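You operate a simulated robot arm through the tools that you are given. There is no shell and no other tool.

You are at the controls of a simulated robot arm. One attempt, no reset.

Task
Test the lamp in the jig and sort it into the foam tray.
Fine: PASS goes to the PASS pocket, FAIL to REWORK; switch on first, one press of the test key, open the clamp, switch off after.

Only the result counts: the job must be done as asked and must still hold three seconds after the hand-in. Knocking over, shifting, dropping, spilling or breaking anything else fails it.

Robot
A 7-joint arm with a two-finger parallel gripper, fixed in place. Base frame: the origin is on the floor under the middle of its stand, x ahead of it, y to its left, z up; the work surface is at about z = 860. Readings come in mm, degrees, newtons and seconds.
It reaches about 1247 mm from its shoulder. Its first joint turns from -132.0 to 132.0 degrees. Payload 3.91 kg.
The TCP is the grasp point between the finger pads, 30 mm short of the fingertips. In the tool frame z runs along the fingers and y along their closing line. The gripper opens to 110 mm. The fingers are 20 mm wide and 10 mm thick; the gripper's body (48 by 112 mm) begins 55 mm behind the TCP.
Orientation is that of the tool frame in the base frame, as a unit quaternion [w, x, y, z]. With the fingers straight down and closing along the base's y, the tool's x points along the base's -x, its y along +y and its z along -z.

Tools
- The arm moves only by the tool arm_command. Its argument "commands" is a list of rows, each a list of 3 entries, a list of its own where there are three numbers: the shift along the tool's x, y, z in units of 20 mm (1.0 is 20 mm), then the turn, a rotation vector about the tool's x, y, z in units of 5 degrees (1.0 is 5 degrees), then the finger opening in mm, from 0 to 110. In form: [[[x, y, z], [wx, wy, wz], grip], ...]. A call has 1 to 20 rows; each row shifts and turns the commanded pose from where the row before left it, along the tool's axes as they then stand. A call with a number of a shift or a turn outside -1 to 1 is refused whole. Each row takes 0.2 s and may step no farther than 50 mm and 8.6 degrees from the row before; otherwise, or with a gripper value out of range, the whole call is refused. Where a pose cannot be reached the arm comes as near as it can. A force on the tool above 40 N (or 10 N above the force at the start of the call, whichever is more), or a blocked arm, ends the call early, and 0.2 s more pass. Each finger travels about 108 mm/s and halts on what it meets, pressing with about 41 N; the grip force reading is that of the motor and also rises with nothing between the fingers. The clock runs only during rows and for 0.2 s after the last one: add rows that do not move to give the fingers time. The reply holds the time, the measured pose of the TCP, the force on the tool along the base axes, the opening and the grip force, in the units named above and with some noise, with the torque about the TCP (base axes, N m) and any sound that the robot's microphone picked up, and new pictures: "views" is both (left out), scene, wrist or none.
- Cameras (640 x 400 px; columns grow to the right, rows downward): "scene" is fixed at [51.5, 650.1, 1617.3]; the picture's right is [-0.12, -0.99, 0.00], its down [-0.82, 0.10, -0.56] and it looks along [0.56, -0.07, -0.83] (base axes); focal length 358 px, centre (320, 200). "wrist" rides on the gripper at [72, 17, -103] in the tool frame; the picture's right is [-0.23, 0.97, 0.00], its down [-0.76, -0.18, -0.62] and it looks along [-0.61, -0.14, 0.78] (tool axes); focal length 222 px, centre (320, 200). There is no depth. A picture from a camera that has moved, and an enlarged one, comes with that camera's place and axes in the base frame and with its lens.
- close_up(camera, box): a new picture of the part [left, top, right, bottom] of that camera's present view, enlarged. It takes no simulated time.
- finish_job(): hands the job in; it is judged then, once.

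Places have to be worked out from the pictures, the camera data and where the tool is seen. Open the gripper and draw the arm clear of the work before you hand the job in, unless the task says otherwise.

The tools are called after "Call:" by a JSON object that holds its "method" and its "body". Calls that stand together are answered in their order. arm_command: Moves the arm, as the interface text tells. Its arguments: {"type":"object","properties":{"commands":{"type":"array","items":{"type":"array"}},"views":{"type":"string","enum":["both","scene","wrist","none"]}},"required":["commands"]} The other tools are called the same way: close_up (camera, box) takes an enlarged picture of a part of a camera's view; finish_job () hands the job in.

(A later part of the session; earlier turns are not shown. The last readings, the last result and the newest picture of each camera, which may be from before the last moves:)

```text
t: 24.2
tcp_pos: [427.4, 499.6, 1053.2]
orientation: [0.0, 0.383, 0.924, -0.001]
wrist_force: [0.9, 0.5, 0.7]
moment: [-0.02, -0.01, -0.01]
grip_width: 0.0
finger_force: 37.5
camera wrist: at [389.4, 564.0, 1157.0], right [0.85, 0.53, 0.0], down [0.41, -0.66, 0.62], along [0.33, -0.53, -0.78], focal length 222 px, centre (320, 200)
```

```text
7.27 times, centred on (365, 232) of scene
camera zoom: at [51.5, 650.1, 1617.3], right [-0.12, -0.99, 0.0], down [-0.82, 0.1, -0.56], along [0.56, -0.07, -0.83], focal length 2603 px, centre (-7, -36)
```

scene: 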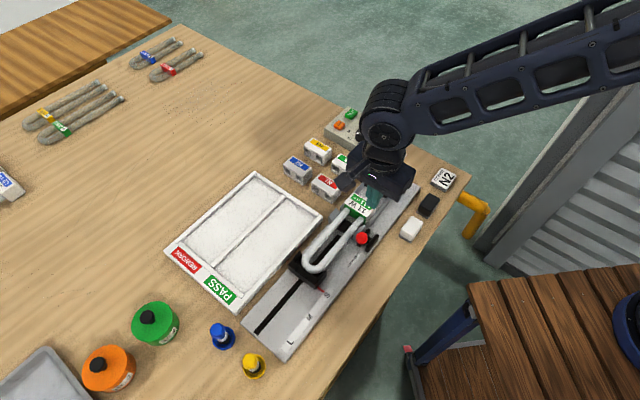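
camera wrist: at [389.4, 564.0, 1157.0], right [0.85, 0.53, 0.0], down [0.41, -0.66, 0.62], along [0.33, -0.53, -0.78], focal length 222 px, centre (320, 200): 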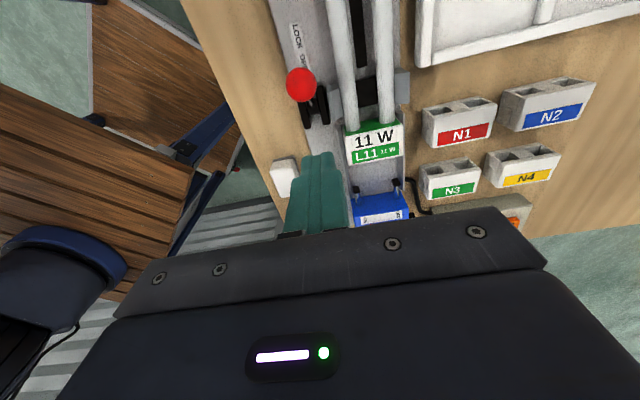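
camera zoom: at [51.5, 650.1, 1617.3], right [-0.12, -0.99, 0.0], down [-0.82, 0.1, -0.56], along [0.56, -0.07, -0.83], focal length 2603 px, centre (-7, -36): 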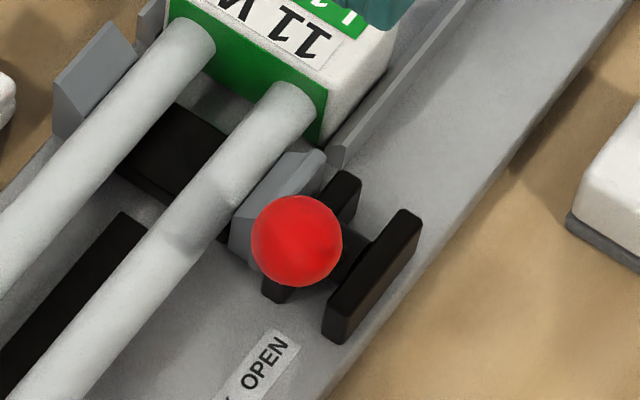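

The jaws hug both tubes and the rod leans toward LOCK, so the clamp is locked and the ball has to be pushed toward the cap end. I'll place the closed fingertips behind the ball on the bend side, at ball height.

Call:
{"method": "arm_command", "body": {"commands": [[[1, -0.1, 0], [0, 0, 0], 0], [[1, -0.1, 0], [0, 0, 0], 0], [[1, -0.1, 0], [0, 0, 0], 0], [[0.3, 0, 0], [0, 0, 0], 0], [[0, 0, 1], [0, 0, 0], 0], [[0, 0, 1], [0, 0, 0], 0], [[0, 0, 1], [0, 0, 0], 0], [[0, 0, 0.8], [0, 0, 0], 0], [[0, 0, 0.7], [0, 0, 0], 0]]}}

Call:
{"method": "close_up", "body": {"camera": "scene", "box": [310, 190, 410, 280]}}

Call:
{"method": "close_up", "body": {"camera": "wrist", "box": [240, 60, 420, 220]}}

```text
t: 26.2
tcp_pos: [379.3, 542.6, 962.4]
orientation: [0.0, 0.382, 0.924, 0.0]
wrist_force: [0.8, 0.1, -0.7]
moment: [0.03, 0.03, 0.01]
grip_width: 0.0
finger_force: 37.5
camera wrist: at [338.4, 606.5, 1066.8], right [0.85, 0.53, 0.0], down [0.41, -0.66, 0.62], along [0.33, -0.53, -0.78], focal length 222 px, centre (320, 200)
```

scene: 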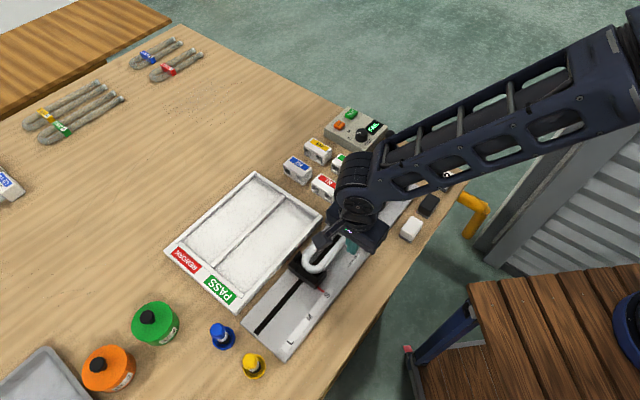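
wrist: 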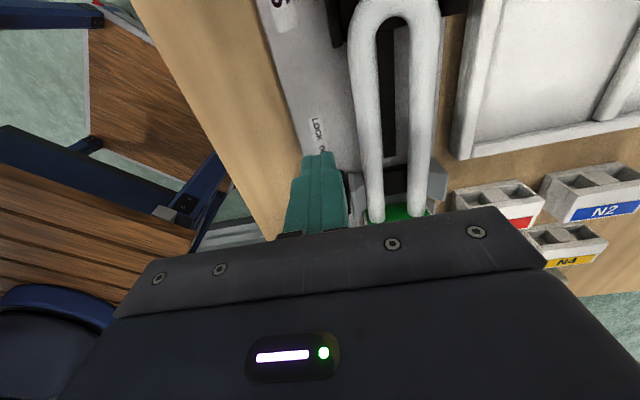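

```text
4.44 times, centred on (360, 235) of scene
camera zoom: at [51.5, 650.1, 1617.3], right [-0.12, -0.99, 0.0], down [-0.82, 0.1, -0.56], along [0.56, -0.07, -0.83], focal length 1591 px, centre (142, 44)
```

zoom: 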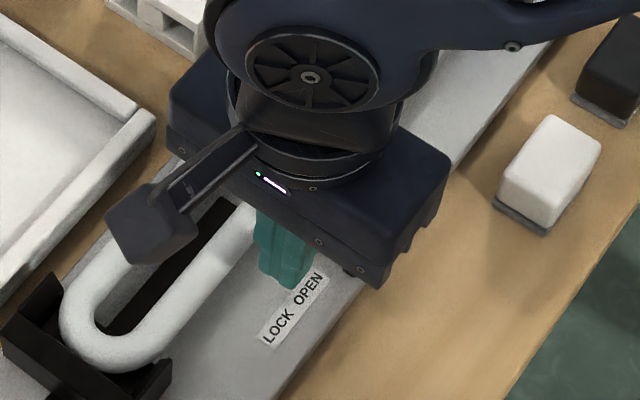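

```text
2.50 times, centred on (330, 140) of wrist
camera zoom: at [338.4, 606.5, 1066.8], right [0.85, 0.53, 0.0], down [0.41, -0.66, 0.62], along [0.33, -0.53, -0.78], focal length 555 px, centre (295, 350)
```

zoom: 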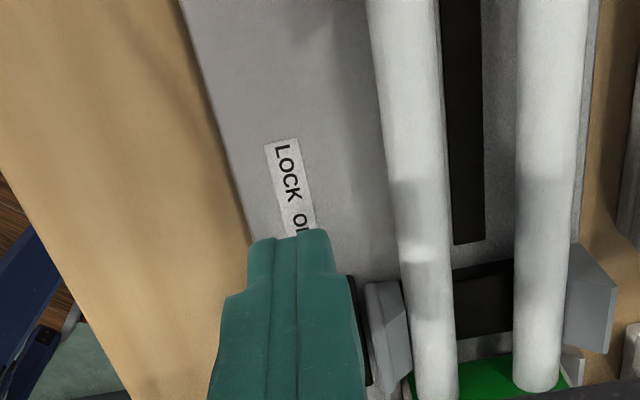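

The tip is behind the ball, hidden under the gripper, about 3 mm too far to the lamp side. I'll correct that and push toward the cap end in 10 mm steps, watching the force.

Call:
{"method": "arm_command", "body": {"commands": [[[0, -0.15, 0], [0, 0, 0], 0], [[-0.5, 0, 0], [0, 0, 0], 0], [[-0.5, 0, 0], [0, 0, 0], 0], [[-0.5, 0, 0], [0, 0, 0], 0]]}}

Call:
{"method": "close_up", "body": {"camera": "scene", "box": [310, 190, 410, 280]}}

Call:
{"method": "close_up", "body": {"camera": "wrist", "box": [240, 60, 420, 220]}}

```text
t: 27.2
tcp_pos: [396.0, 519.0, 962.3]
orientation: [0.0, 0.382, 0.924, 0.001]
wrist_force: [-0.3, 0.4, -0.4]
moment: [0.02, 0.0, -0.02]
grip_width: 0.0
finger_force: 37.9
camera wrist: at [357.4, 583.1, 1066.7], right [0.85, 0.53, 0.0], down [0.41, -0.66, 0.62], along [0.33, -0.53, -0.78], focal length 222 px, centre (320, 200)
```

scene: 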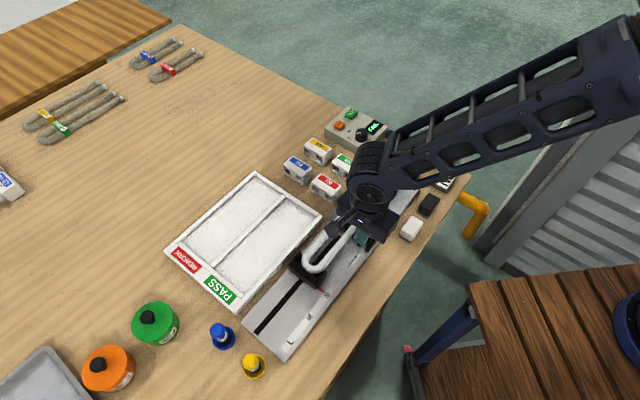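
wrist: 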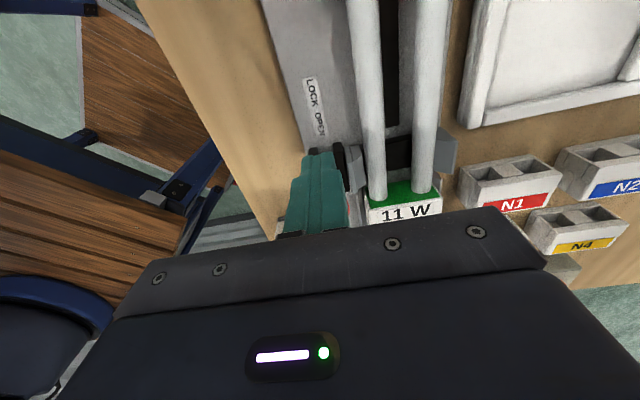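

```text
4.44 times, centred on (360, 235) of scene
camera zoom: at [51.5, 650.1, 1617.3], right [-0.12, -0.99, 0.0], down [-0.82, 0.1, -0.56], along [0.56, -0.07, -0.83], focal length 1591 px, centre (142, 44)
```

zoom: 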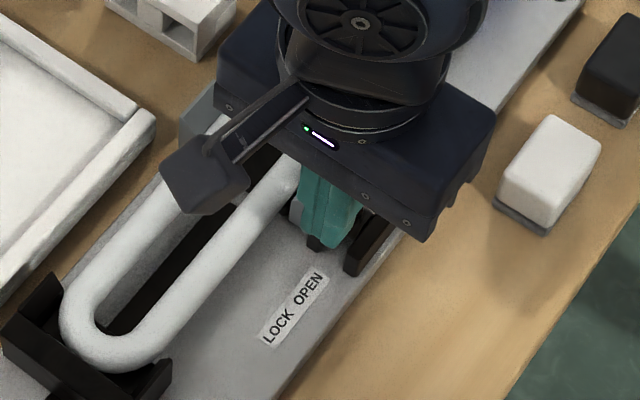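

```text
2.50 times, centred on (330, 140) of wrist
camera zoom: at [357.4, 583.1, 1066.7], right [0.85, 0.53, 0.0], down [0.41, -0.66, 0.62], along [0.33, -0.53, -0.78], focal length 555 px, centre (295, 350)
```

zoom: 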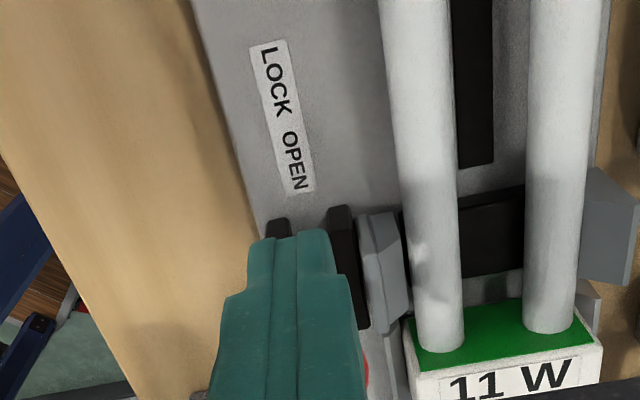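

The force is near zero and a bit of the ball shows ahead of the fingers, so the lever is moving easily. I'll keep pushing.

Call:
{"method": "arm_command", "body": {"commands": [[[-0.5, 0, 0], [0, 0, 0], 0], [[-0.5, 0, 0], [0, 0, 0], 0], [[-0.5, 0, 0], [0, 0, 0], 0], [[-0.25, 0, 0], [0, 0, 0], 0]]}}

Call:
{"method": "close_up", "body": {"camera": "wrist", "box": [240, 60, 420, 220]}}

Call:
{"method": "close_up", "body": {"camera": "scene", "box": [310, 190, 410, 280]}}

```text
t: 28.2
tcp_pos: [420.9, 493.7, 962.9]
orientation: [0.0, 0.382, 0.924, 0.0]
wrist_force: [-0.2, -1.0, 0.5]
moment: [-0.02, 0.02, -0.01]
grip_width: 0.0
finger_force: 38.0
camera wrist: at [382.1, 558.3, 1067.2], right [0.85, 0.53, 0.0], down [0.41, -0.66, 0.62], along [0.33, -0.53, -0.78], focal length 222 px, centre (320, 200)
```

scene: 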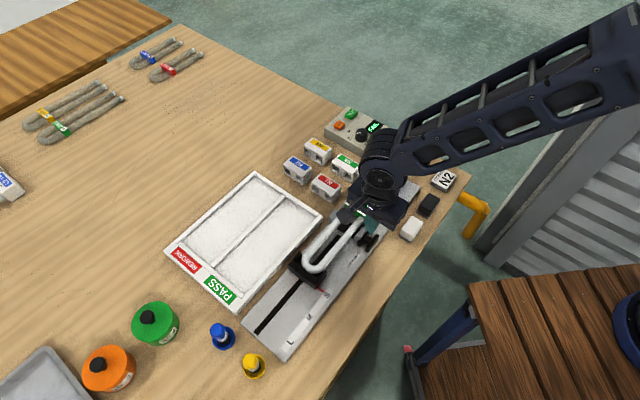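
wrist: 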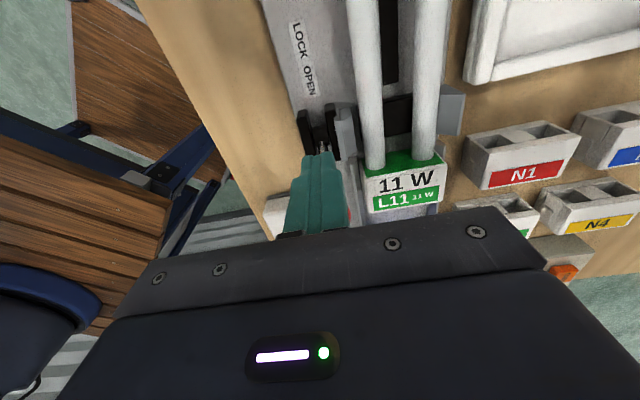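

```text
2.50 times, centred on (330, 140) of wrist
camera zoom: at [382.1, 558.3, 1067.2], right [0.85, 0.53, 0.0], down [0.41, -0.66, 0.62], along [0.33, -0.53, -0.78], focal length 555 px, centre (295, 350)
```

zoom: 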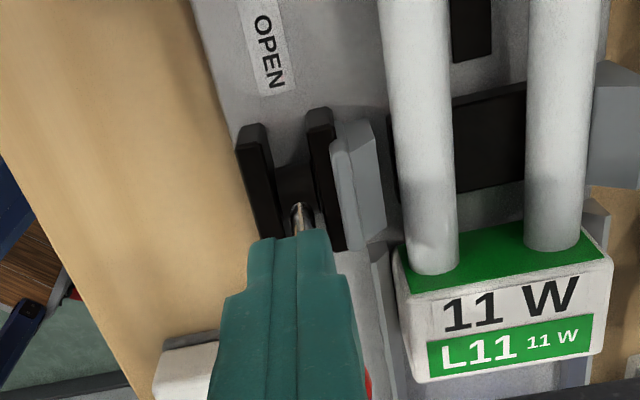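

```text
4.44 times, centred on (360, 235) of scene
camera zoom: at [51.5, 650.1, 1617.3], right [-0.12, -0.99, 0.0], down [-0.82, 0.1, -0.56], along [0.56, -0.07, -0.83], focal length 1591 px, centre (142, 44)
```

zoom: 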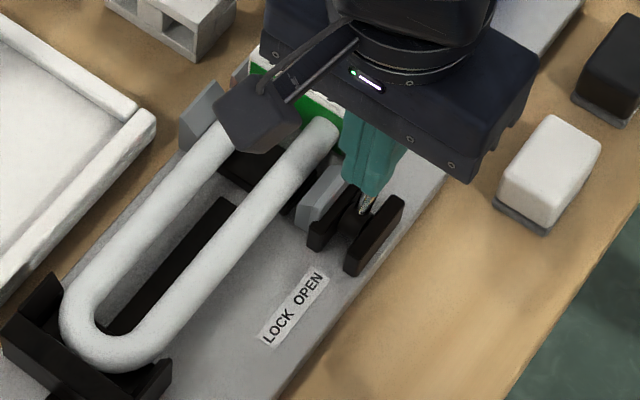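

The lever is past vertical and the near jaw is backing off the tube. I'll continue in smaller steps until it reaches its stop.

Call:
{"method": "arm_command", "body": {"commands": [[[-0.4, 0, 0], [0, 0, 0], 0], [[-0.3, 0, 0], [0, 0, 0], 0], [[-0.2, 0, 0], [0, 0, 0], 0]]}}

Call:
{"method": "close_up", "body": {"camera": "wrist", "box": [240, 20, 420, 220]}}

Call:
{"method": "close_up", "body": {"camera": "scene", "box": [310, 190, 410, 280]}}

```text
t: 29.0
tcp_pos: [431.8, 483.2, 963.0]
orientation: [-0.001, 0.381, 0.925, 0.0]
wrist_force: [-17.7, 21.9, -8.6]
moment: [0.57, 0.26, 0.05]
grip_width: 0.0
finger_force: 37.7
camera wrist: at [392.6, 547.5, 1067.7], right [0.85, 0.53, 0.0], down [0.42, -0.66, 0.62], along [0.33, -0.53, -0.78], focal length 222 px, centre (320, 200)
```

scene: 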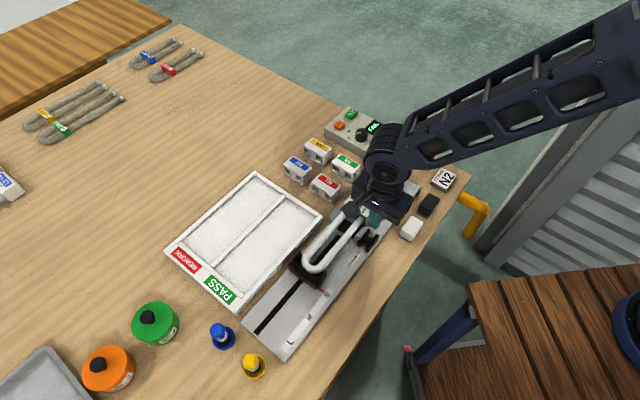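
wrist: 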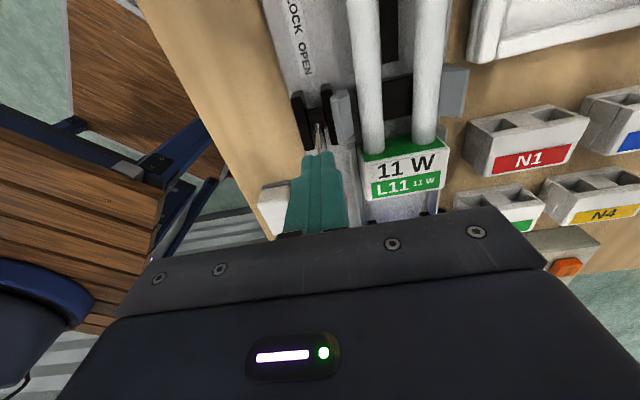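

```text
2.00 times, centred on (330, 120) of wrist
camera zoom: at [392.6, 547.5, 1067.7], right [0.85, 0.53, 0.0], down [0.42, -0.66, 0.62], along [0.33, -0.53, -0.78], focal length 444 px, centre (300, 360)
```

zoom: 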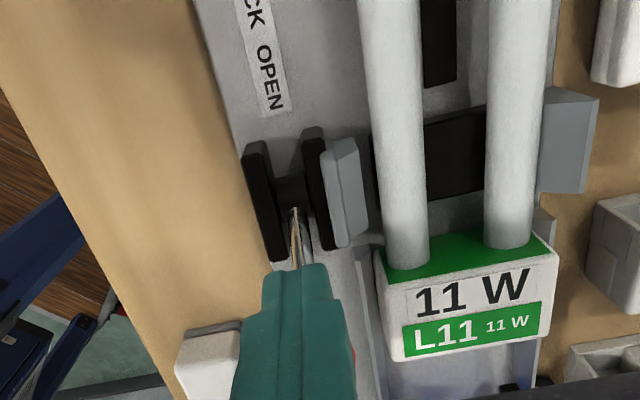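

```text
4.44 times, centred on (360, 235) of scene
camera zoom: at [51.5, 650.1, 1617.3], right [-0.12, -0.99, 0.0], down [-0.82, 0.1, -0.56], along [0.56, -0.07, -0.83], focal length 1591 px, centre (142, 44)
```

zoom: 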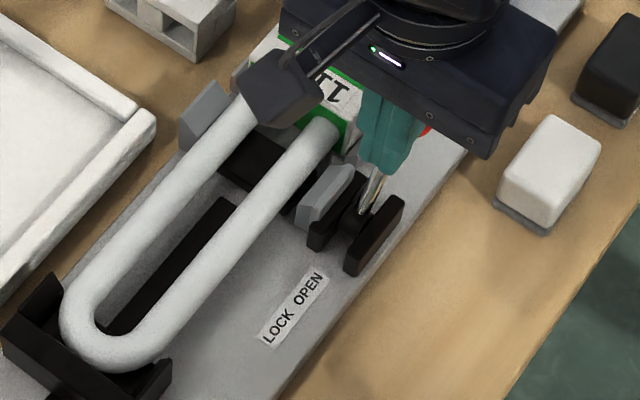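

The force rose to about 29 N, so the lever is at its OPEN stop, and a clear gap shows beside the tube. I'll back off and lift clear to check the result.

Call:
{"method": "arm_command", "body": {"commands": [[[0.5, 0, 0], [0, 0, 0], 0], [[0.5, 0, 0], [0, 0, 0], 0], [[0, 0, -1], [0, 0, 0], 0], [[0, 0, -1], [0, 0, 0], 0], [[0, 0, -1], [0, 0, 0], 0], [[0, 0, -1], [0, 0, 0], 0], [[1, 0, -1], [0, 0, 0], 0], [[1, 0, -1], [0, 0, 0], 0], [[1, 0, 0], [0, 0, 0], 0]]}}

Call:
{"method": "close_up", "body": {"camera": "wrist", "box": [230, 0, 450, 200]}}

Call:
{"method": "close_up", "body": {"camera": "scene", "box": [310, 170, 410, 280]}}

```text
t: 31.0
tcp_pos: [375.1, 537.2, 1085.0]
orientation: [-0.001, 0.383, 0.924, 0.0]
wrist_force: [0.5, -0.1, 0.3]
moment: [0.0, -0.01, 0.0]
grip_width: 0.2
finger_force: 37.8
camera wrist: at [337.1, 602.0, 1188.6], right [0.85, 0.53, 0.0], down [0.41, -0.66, 0.62], along [0.33, -0.53, -0.78], focal length 222 px, centre (320, 200)
```

scene: 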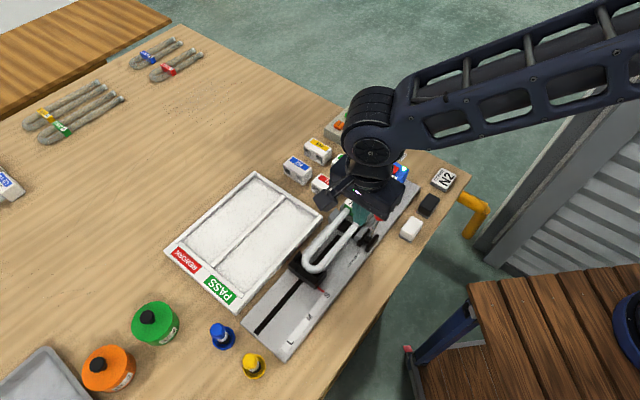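
wrist: 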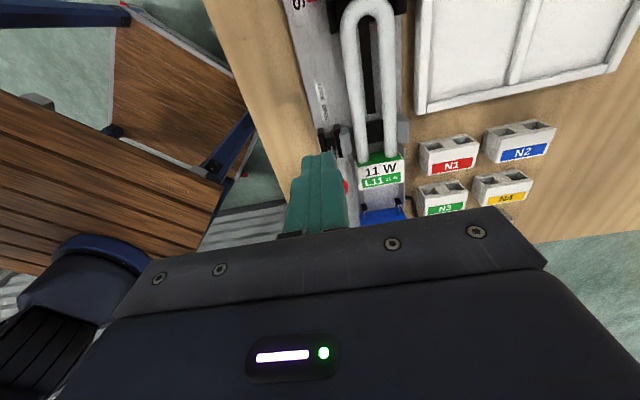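

```text
2.00 times, centred on (340, 100) of wrist
camera zoom: at [337.1, 602.0, 1188.6], right [0.85, 0.53, 0.0], down [0.41, -0.66, 0.62], along [0.33, -0.53, -0.78], focal length 444 px, centre (280, 400)
```

zoom: 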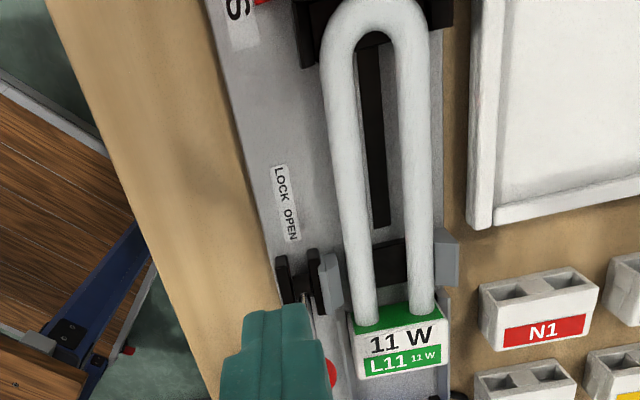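

```text
3.64 times, centred on (360, 225) of scene
camera zoom: at [51.5, 650.1, 1617.3], right [-0.12, -0.99, 0.0], down [-0.82, 0.1, -0.56], along [0.56, -0.07, -0.83], focal length 1301 px, centre (174, 109)
```

zoom: 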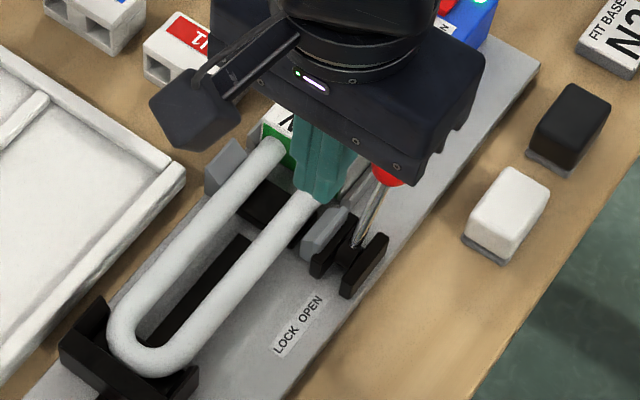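

The clamp stays open with the ball over on the far side. The lamp's centre line runs through about (488,516) and (376,631), tube height is z≈895, and it is about 57 mm wide overall. I'll go above a free stretch of tube near (438,568) with the fingers opened to 70 mm.

Call:
{"method": "arm_command", "body": {"commands": [[[-0.4, 1, 0], [0, 0, 0], 70], [[-0.4, 1, 0], [0, 0, 0], 70], [[-0.33, 1, 0], [0, 0, 0], 70], [[0, 0.32, 0.5], [0, 0, 0], 70], [[0, 0, 1], [0, 0, 0], 70], [[0, 0, 1], [0, 0, 0], 70], [[0, 0, 1], [0, 0, 0], 70], [[0, 0, 0.5], [0, 0, 0], 70]]}}

Call:
{"method": "close_up", "body": {"camera": "wrist", "box": [210, 0, 430, 200]}}

Call:
{"method": "close_up", "body": {"camera": "scene", "box": [280, 190, 400, 300]}}

```text
t: 32.8
tcp_pos: [440.5, 568.6, 1003.4]
orientation: [0.001, 0.383, 0.924, 0.0]
wrist_force: [0.0, -0.1, 0.7]
moment: [0.02, 0.03, -0.01]
grip_width: 70.4
finger_force: 0.0
camera wrist: at [401.4, 632.8, 1107.5], right [0.85, 0.53, 0.0], down [0.41, -0.66, 0.62], along [0.33, -0.53, -0.78], focal length 222 px, centre (320, 200)
```

scene: 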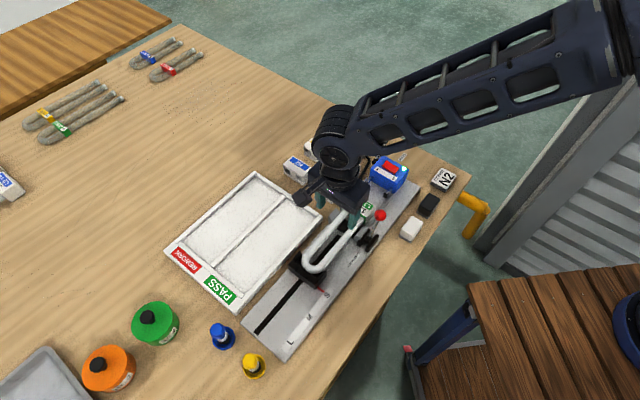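
wrist: 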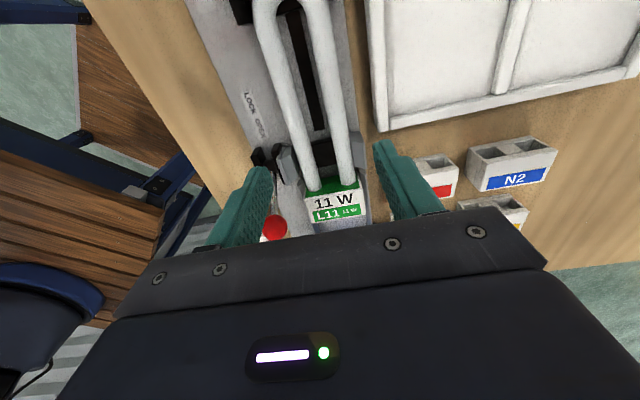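

```text
2.00 times, centred on (320, 100) of wrist
camera zoom: at [401.4, 632.8, 1107.5], right [0.85, 0.53, 0.0], down [0.41, -0.66, 0.62], along [0.33, -0.53, -0.78], focal length 444 px, centre (320, 400)
```

zoom: 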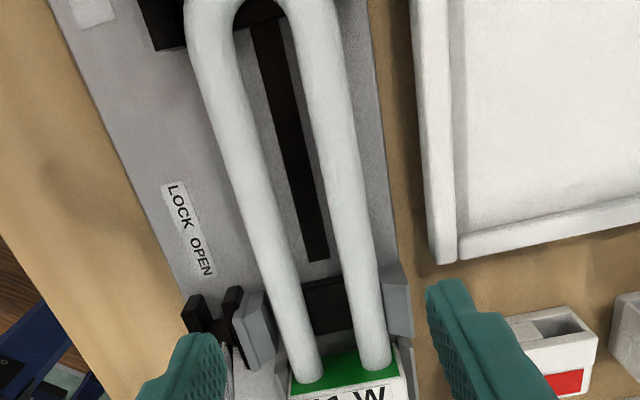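

```text
3.64 times, centred on (340, 245) of scene
camera zoom: at [51.5, 650.1, 1617.3], right [-0.12, -0.99, 0.0], down [-0.82, 0.1, -0.56], along [0.56, -0.07, -0.83], focal length 1301 px, centre (247, 36)
```

zoom: 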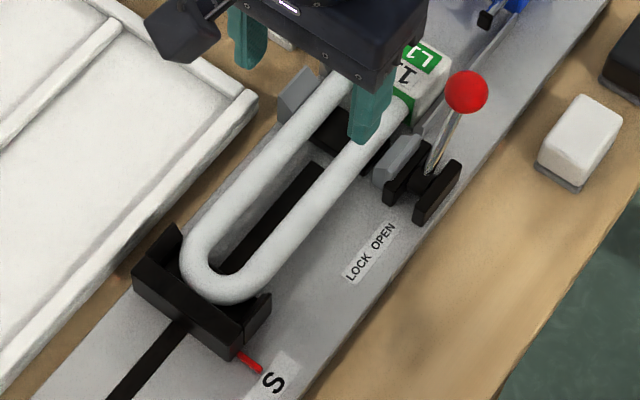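

From this view the lamp centre line is at q≈710.5, and I'm about 3 mm off to the tray side. I'll correct that, shift slightly away from the jaws, and come down with the fingers either side of the tubes.

Call:
{"method": "arm_command", "body": {"commands": [[[0.2, -0.14, 0.5], [0, 0, 0], 70], [[0, 0, 1], [0, 0, 0], 70], [[0, 0, 1], [0, 0, 0], 70], [[0, 0, 0.8], [0, 0, 0], 70], [[0, 0, 0], [0, 0, 0], 70]]}}

Call:
{"method": "close_up", "body": {"camera": "wrist", "box": [200, 40, 440, 220]}}

Call:
{"method": "close_up", "body": {"camera": "scene", "box": [290, 190, 390, 280]}}

```text
t: 34.0
tcp_pos: [437.1, 569.7, 938.1]
orientation: [0.0, 0.383, 0.924, 0.0]
wrist_force: [-0.8, -0.5, 0.1]
moment: [-0.03, 0.03, 0.01]
grip_width: 70.4
finger_force: 0.2
camera wrist: at [397.4, 634.2, 1041.9], right [0.85, 0.53, 0.0], down [0.41, -0.66, 0.62], along [0.33, -0.53, -0.78], focal length 222 px, centre (320, 200)
```

scene: 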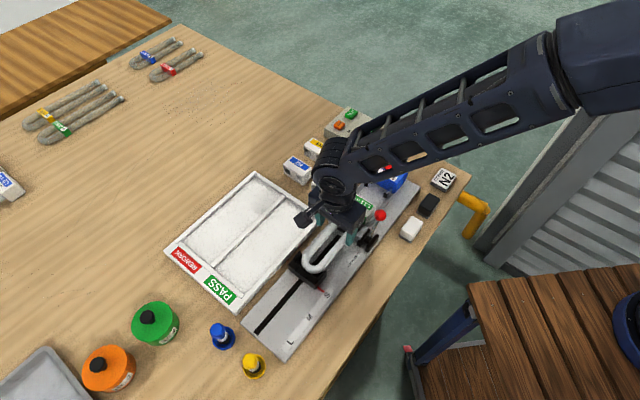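
wrist: 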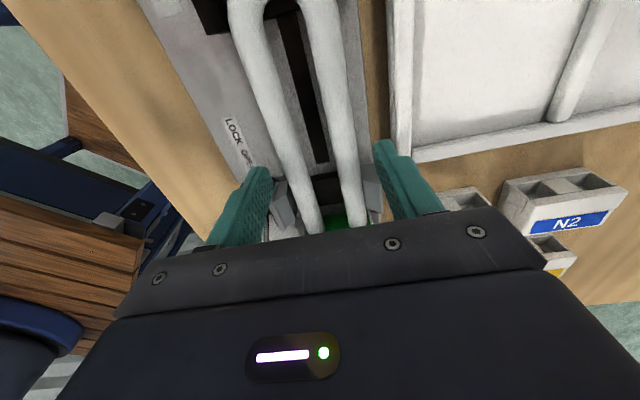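

```text
2.22 times, centred on (320, 130) of wrist
camera zoom: at [397.4, 634.2, 1041.9], right [0.85, 0.53, 0.0], down [0.41, -0.66, 0.62], along [0.33, -0.53, -0.78], focal length 494 px, centre (320, 356)
```

zoom: 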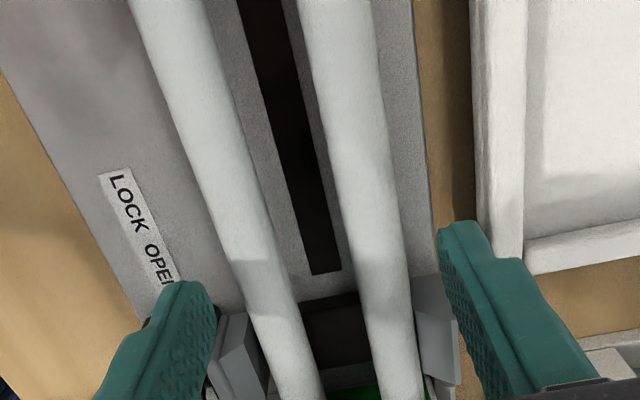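

```text
4.44 times, centred on (340, 235) of scene
camera zoom: at [51.5, 650.1, 1617.3], right [-0.12, -0.99, 0.0], down [-0.82, 0.1, -0.56], along [0.56, -0.07, -0.83], focal length 1591 px, centre (231, 44)
```

zoom: 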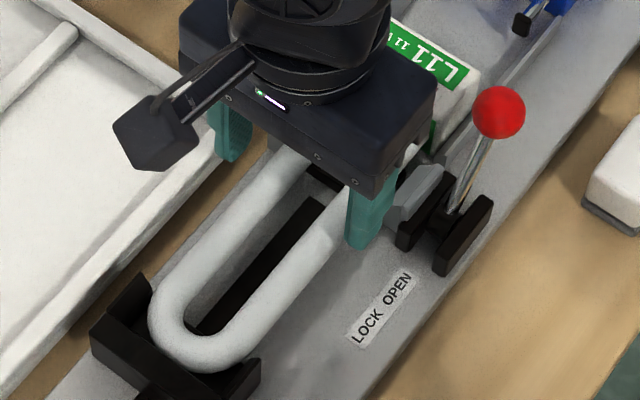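

The fingers straddle the two tubes, with clearance to the jaw cheeks and the tray rim. I'll come down a further 22 mm so the pads reach tube height.

Call:
{"method": "arm_command", "body": {"commands": [[[0, 0, 0.5], [0, 0, 0], 70], [[0, 0, 0.4], [0, 0, 0], 70], [[0, 0, 0.2], [0, 0, 0], 70], [[0, 0, 0], [0, 0, 0], 70]], "views": "wrist"}}

Call:
{"method": "close_up", "body": {"camera": "scene", "box": [290, 190, 390, 280]}}

```text
t: 35.0
tcp_pos: [434.7, 570.5, 916.9]
orientation: [0.0, 0.382, 0.924, 0.0]
wrist_force: [-0.4, -0.2, -0.1]
moment: [-0.01, -0.05, -0.01]
grip_width: 70.1
finger_force: 0.0
camera wrist: at [396.5, 634.1, 1019.7], right [0.85, 0.53, 0.0], down [0.41, -0.66, 0.62], along [0.33, -0.53, -0.78], focal length 222 px, centre (320, 200)
```

wrist: 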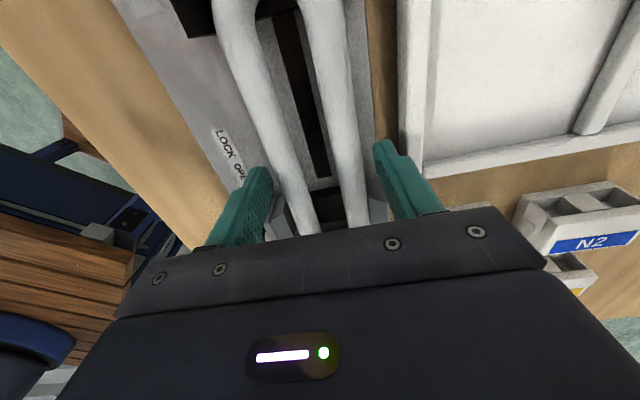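

```text
4.44 times, centred on (340, 235) of scene
camera zoom: at [51.5, 650.1, 1617.3], right [-0.12, -0.99, 0.0], down [-0.82, 0.1, -0.56], along [0.56, -0.07, -0.83], focal length 1591 px, centre (231, 44)
```

zoom: 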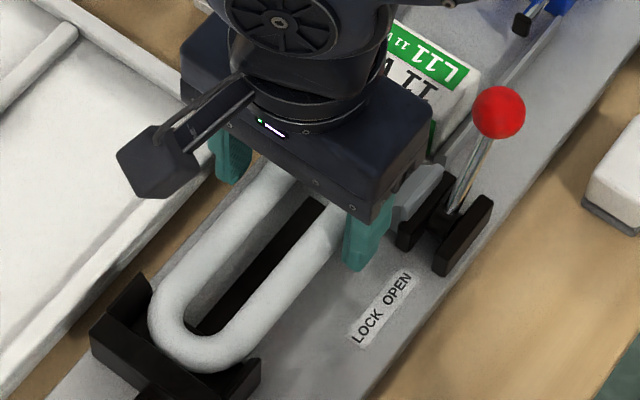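

The tip is level with the underside of the tubes. I'll go 4 mm lower for a fuller hold, then close gradually while watching the grip force.

Call:
{"method": "arm_command", "body": {"commands": [[[0, 0, 0.2], [0, 0, 0], 70], [[0, 0, 0], [0, 0, 0], 66], [[0, 0, 0], [0, 0, 0], 64], [[0, 0, 0], [0, 0, 0], 62], [[0, 0, 0], [0, 0, 0], 62]], "views": "wrist"}}

Call:
{"method": "close_up", "body": {"camera": "wrist", "box": [220, 60, 440, 240]}}

```text
t: 36.2
tcp_pos: [434.3, 570.4, 912.4]
orientation: [0.0, 0.382, 0.924, 0.0]
wrist_force: [-0.8, 0.0, 0.3]
moment: [-0.04, -0.02, 0.03]
grip_width: 62.0
finger_force: 0.1
camera wrist: at [396.4, 633.9, 1015.6], right [0.85, 0.53, 0.0], down [0.41, -0.66, 0.62], along [0.33, -0.53, -0.78], focal length 222 px, centre (320, 200)
```

wrist: 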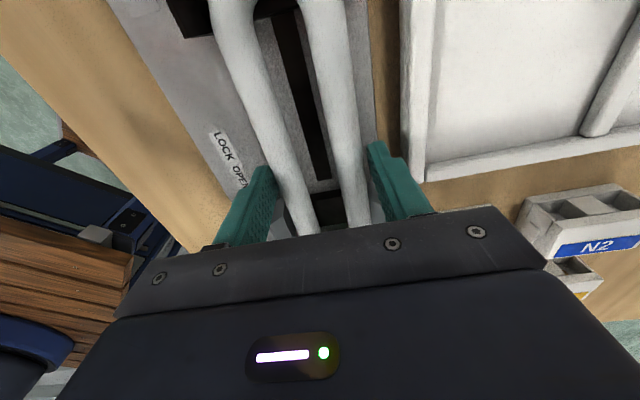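

```text
2.22 times, centred on (330, 150) of wrist
camera zoom: at [396.4, 633.9, 1015.6], right [0.85, 0.53, 0.0], down [0.41, -0.66, 0.62], along [0.33, -0.53, -0.78], focal length 494 px, centre (298, 311)
```

zoom: 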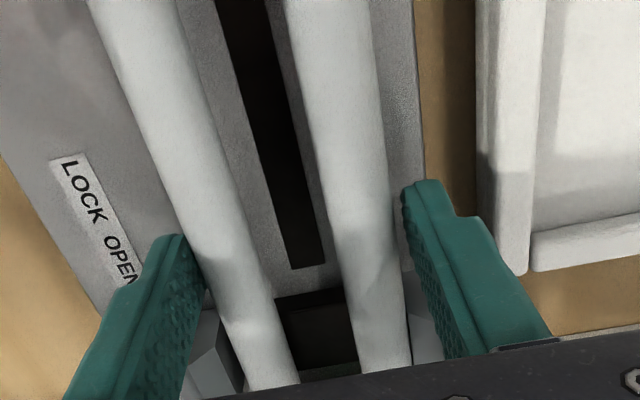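

The near finger is almost on its tube while the far finger still has about 4 mm. I'll centre by 2 mm and keep closing slowly.

Call:
{"method": "arm_command", "body": {"commands": [[[0, -0.1, 0], [0, 0, 0], 62], [[0, 0, 0], [0, 0, 0], 60], [[0, 0, 0], [0, 0, 0], 59], [[0, 0, 0], [0, 0, 0], 58], [[0, 0, 0], [0, 0, 0], 58]], "views": "wrist"}}

Call:
{"method": "close_up", "body": {"camera": "wrist", "box": [220, 60, 440, 240]}}

```text
t: 37.4
tcp_pos: [432.9, 568.3, 911.2]
orientation: [0.0, 0.383, 0.924, 0.0]
wrist_force: [-0.6, 0.3, 0.8]
moment: [0.03, 0.01, 0.01]
grip_width: 58.3
finger_force: 0.5
camera wrist: at [394.9, 632.7, 1015.6], right [0.85, 0.53, 0.0], down [0.41, -0.66, 0.62], along [0.33, -0.53, -0.78], focal length 222 px, centre (320, 200)
```

wrist: 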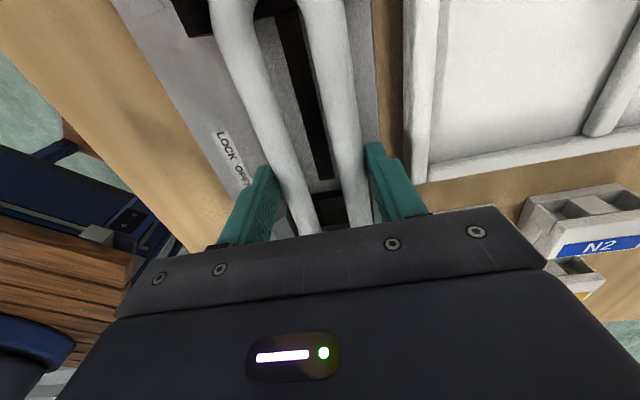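

```text
2.22 times, centred on (330, 150) of wrist
camera zoom: at [394.9, 632.7, 1015.6], right [0.85, 0.53, 0.0], down [0.41, -0.66, 0.62], along [0.33, -0.53, -0.78], focal length 494 px, centre (298, 311)
```

zoom: 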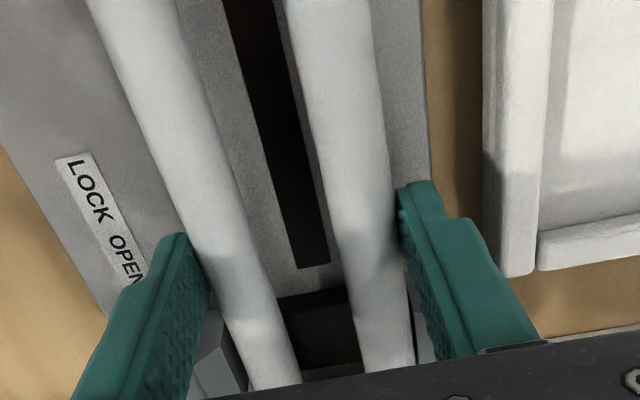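

Width is 58.3 mm with almost no force yet, and both pads are just about on the tubes. I'll continue closing in 1 mm steps until the hold registers.

Call:
{"method": "arm_command", "body": {"commands": [[[0, 0, 0], [0, 0, 0], 57], [[0, 0, 0], [0, 0, 0], 56], [[0, 0, 0], [0, 0, 0], 55], [[0, 0, 0], [0, 0, 0], 55]], "views": "none"}}

```text
t: 38.4
tcp_pos: [434.7, 568.3, 912.0]
orientation: [0.0, 0.382, 0.924, 0.0]
wrist_force: [3.6, 1.7, 0.1]
moment: [0.04, -0.09, 0.33]
grip_width: 56.7
finger_force: 41.4
```

The lamp is held at 56.7 mm with full grip. I'll lift straight up a little and check that it comes free level.

Call:
{"method": "arm_command", "body": {"commands": [[[0, 0, -0.25], [0, 0, 0], 54], [[0, 0, -0.25], [0, 0, 0], 54], [[0, 0, -0.25], [0, 0, 0], 54], [[0, 0, -0.25], [0, 0, 0], 54]]}}

Call:
{"method": "close_up", "body": {"camera": "scene", "box": [280, 180, 400, 290]}}

Call:
{"method": "close_up", "body": {"camera": "wrist", "box": [180, 0, 440, 220]}}

```text
t: 39.4
tcp_pos: [434.5, 568.5, 932.1]
orientation: [0.0, 0.382, 0.924, 0.0]
wrist_force: [0.6, 0.6, -2.0]
moment: [0.12, 0.07, 0.14]
grip_width: 56.5
finger_force: 40.8
camera wrist: at [394.6, 632.7, 1035.9], right [0.85, 0.53, 0.0], down [0.41, -0.66, 0.62], along [0.33, -0.53, -0.78], focal length 222 px, centre (320, 200)
```

scene: 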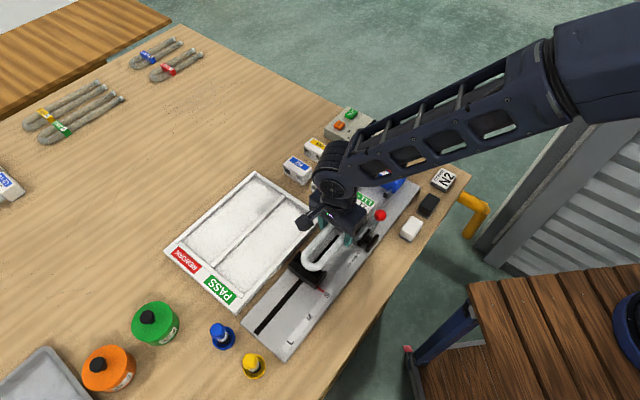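
wrist: 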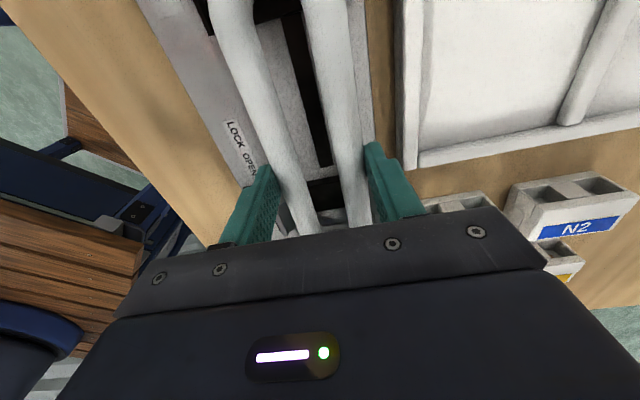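

```text
3.64 times, centred on (340, 235) of scene
camera zoom: at [51.5, 650.1, 1617.3], right [-0.12, -0.99, 0.0], down [-0.82, 0.1, -0.56], along [0.56, -0.07, -0.83], focal length 1301 px, centre (247, 73)
```

zoom: 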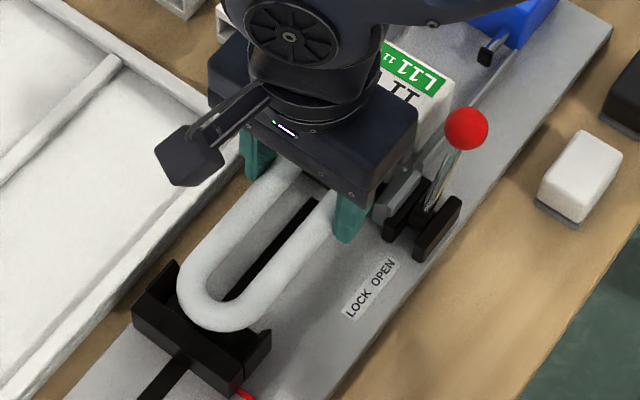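

```text
1.82 times, centred on (310, 110) of wrist
camera zoom: at [394.6, 632.7, 1035.9], right [0.85, 0.53, 0.0], down [0.41, -0.66, 0.62], along [0.33, -0.53, -0.78], focal length 404 px, centre (338, 364)
```

zoom: 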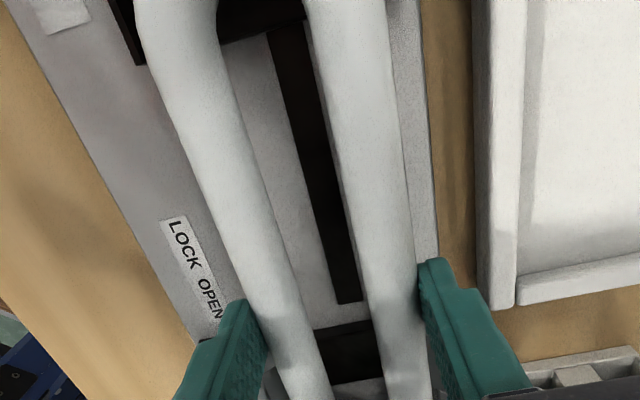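

The lamp came up with the gripper (about 2 N of weight, a little heavier at the cap end, not slipping). I'll lift further to travel height and check its tilt.

Call:
{"method": "arm_command", "body": {"commands": [[[0, 0, -0.5], [0, 0, 0], 54], [[0, 0, -0.7], [0, 0, 0], 54], [[0, 0, -0.7], [0, 0, 0], 54], [[0, 0, -0.7], [0, 0, 0], 54], [[0, 0, -0.7], [0, 0, 0], 54], [[0, 0, -0.4], [0, 0, 0], 54]]}}

Call:
{"method": "close_up", "body": {"camera": "scene", "box": [260, 150, 420, 300]}}

Call:
{"method": "close_up", "body": {"camera": "wrist", "box": [180, 0, 440, 220]}}

```text
t: 40.8
tcp_pos: [433.9, 569.4, 1005.1]
orientation: [0.0, 0.383, 0.924, 0.0]
wrist_force: [0.8, 1.0, -1.8]
moment: [0.07, 0.05, 0.18]
grip_width: 56.3
finger_force: 41.1
camera wrist: at [394.9, 632.8, 1109.7], right [0.85, 0.53, 0.0], down [0.41, -0.66, 0.62], along [0.33, -0.53, -0.78], focal length 222 px, centre (320, 200)
```

scene: 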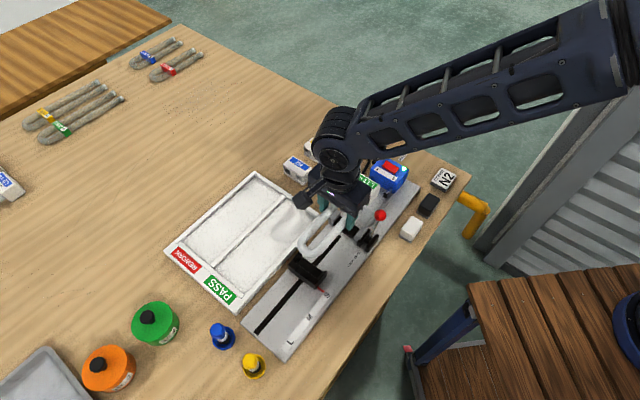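
wrist: 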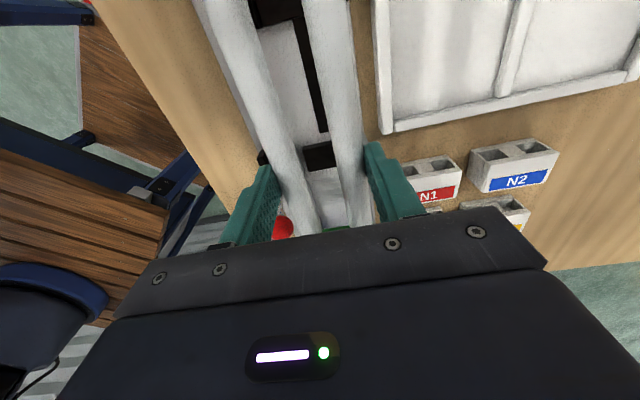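

```text
2.67 times, centred on (340, 225) of scene
camera zoom: at [51.5, 650.1, 1617.3], right [-0.12, -0.99, 0.0], down [-0.82, 0.1, -0.56], along [0.56, -0.07, -0.83], focal length 954 px, centre (267, 133)
```

zoom: 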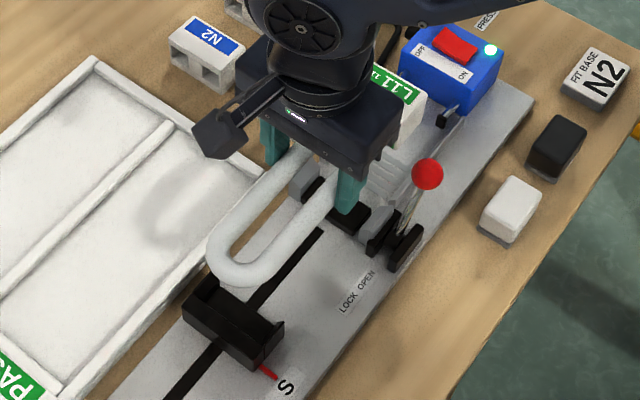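

```text
1.82 times, centred on (310, 110) of wrist
camera zoom: at [394.9, 632.8, 1109.7], right [0.85, 0.53, 0.0], down [0.41, -0.66, 0.62], along [0.33, -0.53, -0.78], focal length 404 px, centre (338, 364)
```

zoom: 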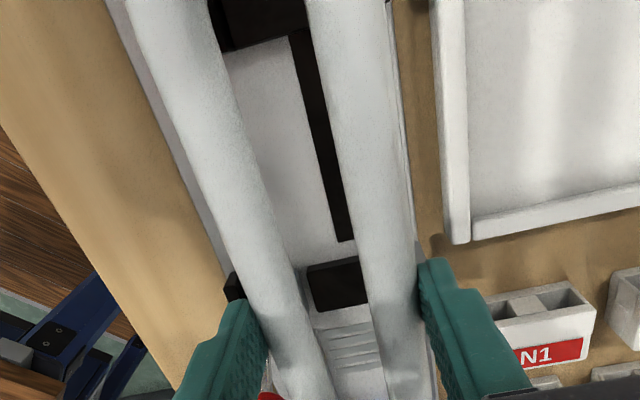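

The lamp is clear of the jig and level. It spans about 220 mm and the REWORK pocket looks only slightly longer, so I'll measure the pocket ends closely before carrying it over.

Call:
{"method": "close_up", "body": {"camera": "scene", "box": [155, 215, 255, 315]}}

Call:
{"method": "close_up", "body": {"camera": "scene", "box": [230, 160, 330, 230]}}

Call:
{"method": "close_up", "body": {"camera": "scene", "box": [290, 165, 410, 270]}}

```text
4.00 times, centred on (205, 265) of scene
camera zoom: at [51.5, 650.1, 1617.3], right [-0.12, -0.99, 0.0], down [-0.82, 0.1, -0.56], along [0.56, -0.07, -0.83], focal length 1432 px, centre (780, -60)
```

zoom: 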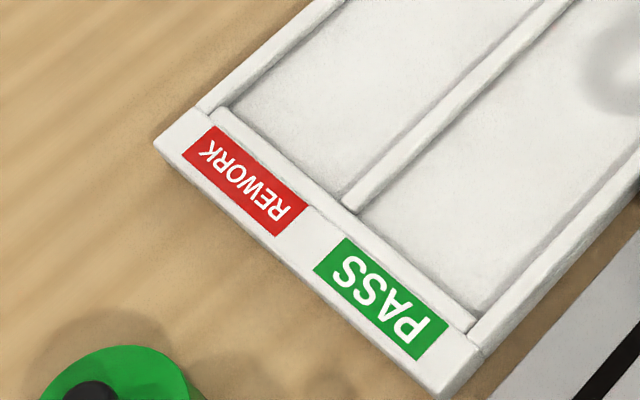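

```text
5.71 times, centred on (280, 195) of scene
camera zoom: at [51.5, 650.1, 1617.3], right [-0.12, -0.99, 0.0], down [-0.82, 0.1, -0.56], along [0.56, -0.07, -0.83], focal length 2045 px, centre (549, 229)
```

zoom: 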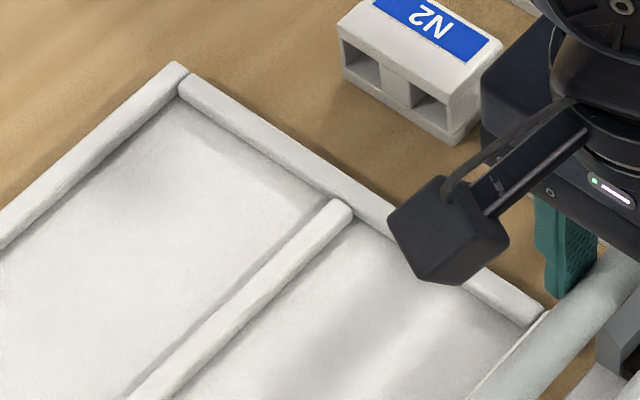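

```text
3.81 times, centred on (350, 218) of scene
camera zoom: at [51.5, 650.1, 1617.3], right [-0.12, -0.99, 0.0], down [-0.82, 0.1, -0.56], along [0.56, -0.07, -0.83], focal length 1363 px, centre (206, 133)
```

zoom: 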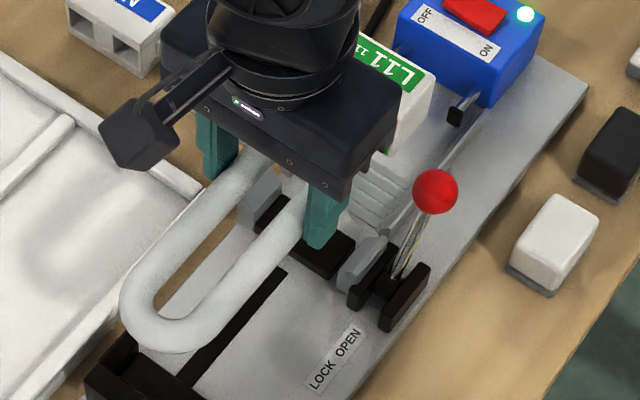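

The REWORK pocket spans roughly 238 × 91 mm, centred near (520,796). With the lamp's centre about 7 mm capward of the grip, the TCP should go to about (515,801). I'll carry the lamp there at height and check.

Call:
{"method": "arm_command", "body": {"commands": [[[0.3, 0.6, 0], [0, 0, 0], 54], [[0.45, 0.95, 0], [0, 0, 0], 54], [[0.45, 0.95, 0], [0, 0, 0], 54], [[0.45, 0.95, 0], [0, 0, 0], 54], [[0.45, 0.95, 0], [0, 0, 0], 54], [[0.45, 0.95, 0], [0, 0, 0], 54], [[0.45, 0.95, 0], [0, 0, 0], 54], [[0.45, 0.95, 0], [0, 0, 0], 54], [[0.45, 0.95, 0], [0, 0, 0], 54], [[0.45, 0.95, 0], [0, 0, 0], 54], [[0.45, 0.95, 0], [0, 0, 0], 54], [[0.45, 0.6, 0], [0, 0, 0], 54], [[0.25, 0.38, 0], [0, 0, 0], 54], [[0, 0, 0], [0, 0, 0], 54]]}}

Call:
{"method": "close_up", "body": {"camera": "scene", "box": [150, 130, 340, 320]}}

Call:
{"method": "close_up", "body": {"camera": "wrist", "box": [180, 0, 440, 220]}}

```text
t: 43.8
tcp_pos: [512.8, 803.0, 1006.2]
orientation: [0.0, 0.383, 0.924, 0.0]
wrist_force: [-1.0, -0.5, -1.7]
moment: [0.01, 0.07, -0.13]
grip_width: 56.9
finger_force: 41.2
camera wrist: at [473.5, 867.5, 1109.8], right [0.85, 0.53, 0.0], down [0.41, -0.66, 0.62], along [0.33, -0.53, -0.78], focal length 222 px, centre (320, 200)
```

scene: 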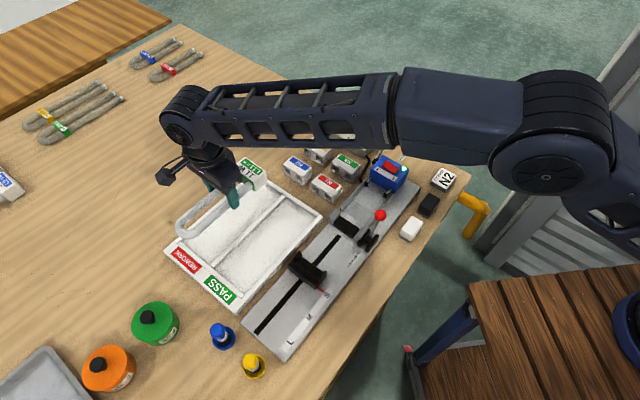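
wrist: 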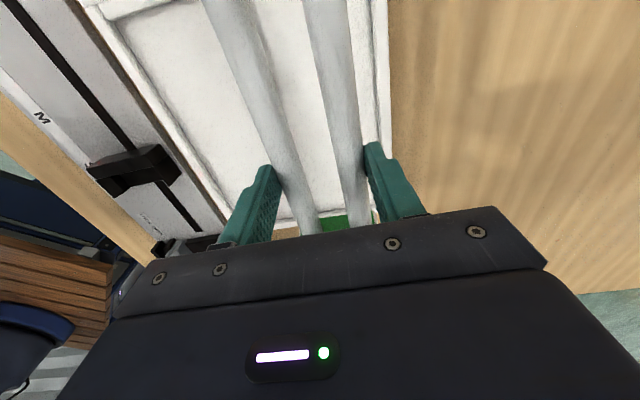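

```text
2.11 times, centred on (245, 225) of scene
camera zoom: at [51.5, 650.1, 1617.3], right [-0.12, -0.99, 0.0], down [-0.82, 0.1, -0.56], along [0.56, -0.07, -0.83], focal length 753 px, centre (478, 147)
```

zoom: 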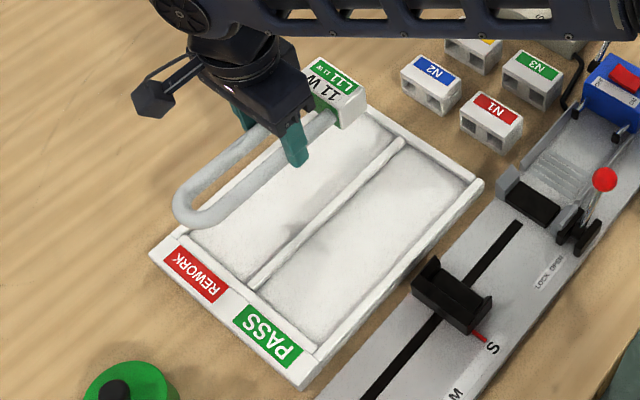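

```text
1.82 times, centred on (310, 110) of wrist
camera zoom: at [473.5, 867.5, 1109.8], right [0.85, 0.53, 0.0], down [0.41, -0.66, 0.62], along [0.33, -0.53, -0.78], focal length 404 px, centre (338, 364)
```

zoom: 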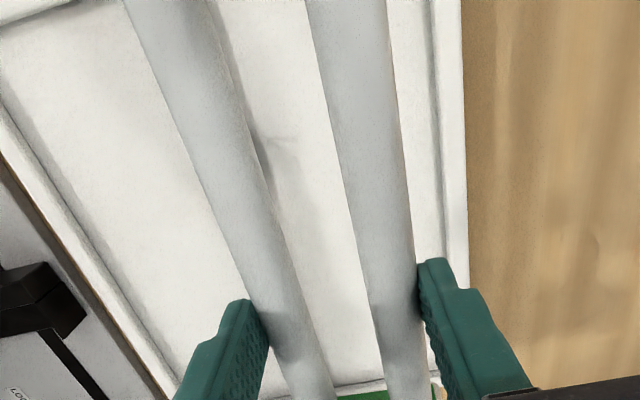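

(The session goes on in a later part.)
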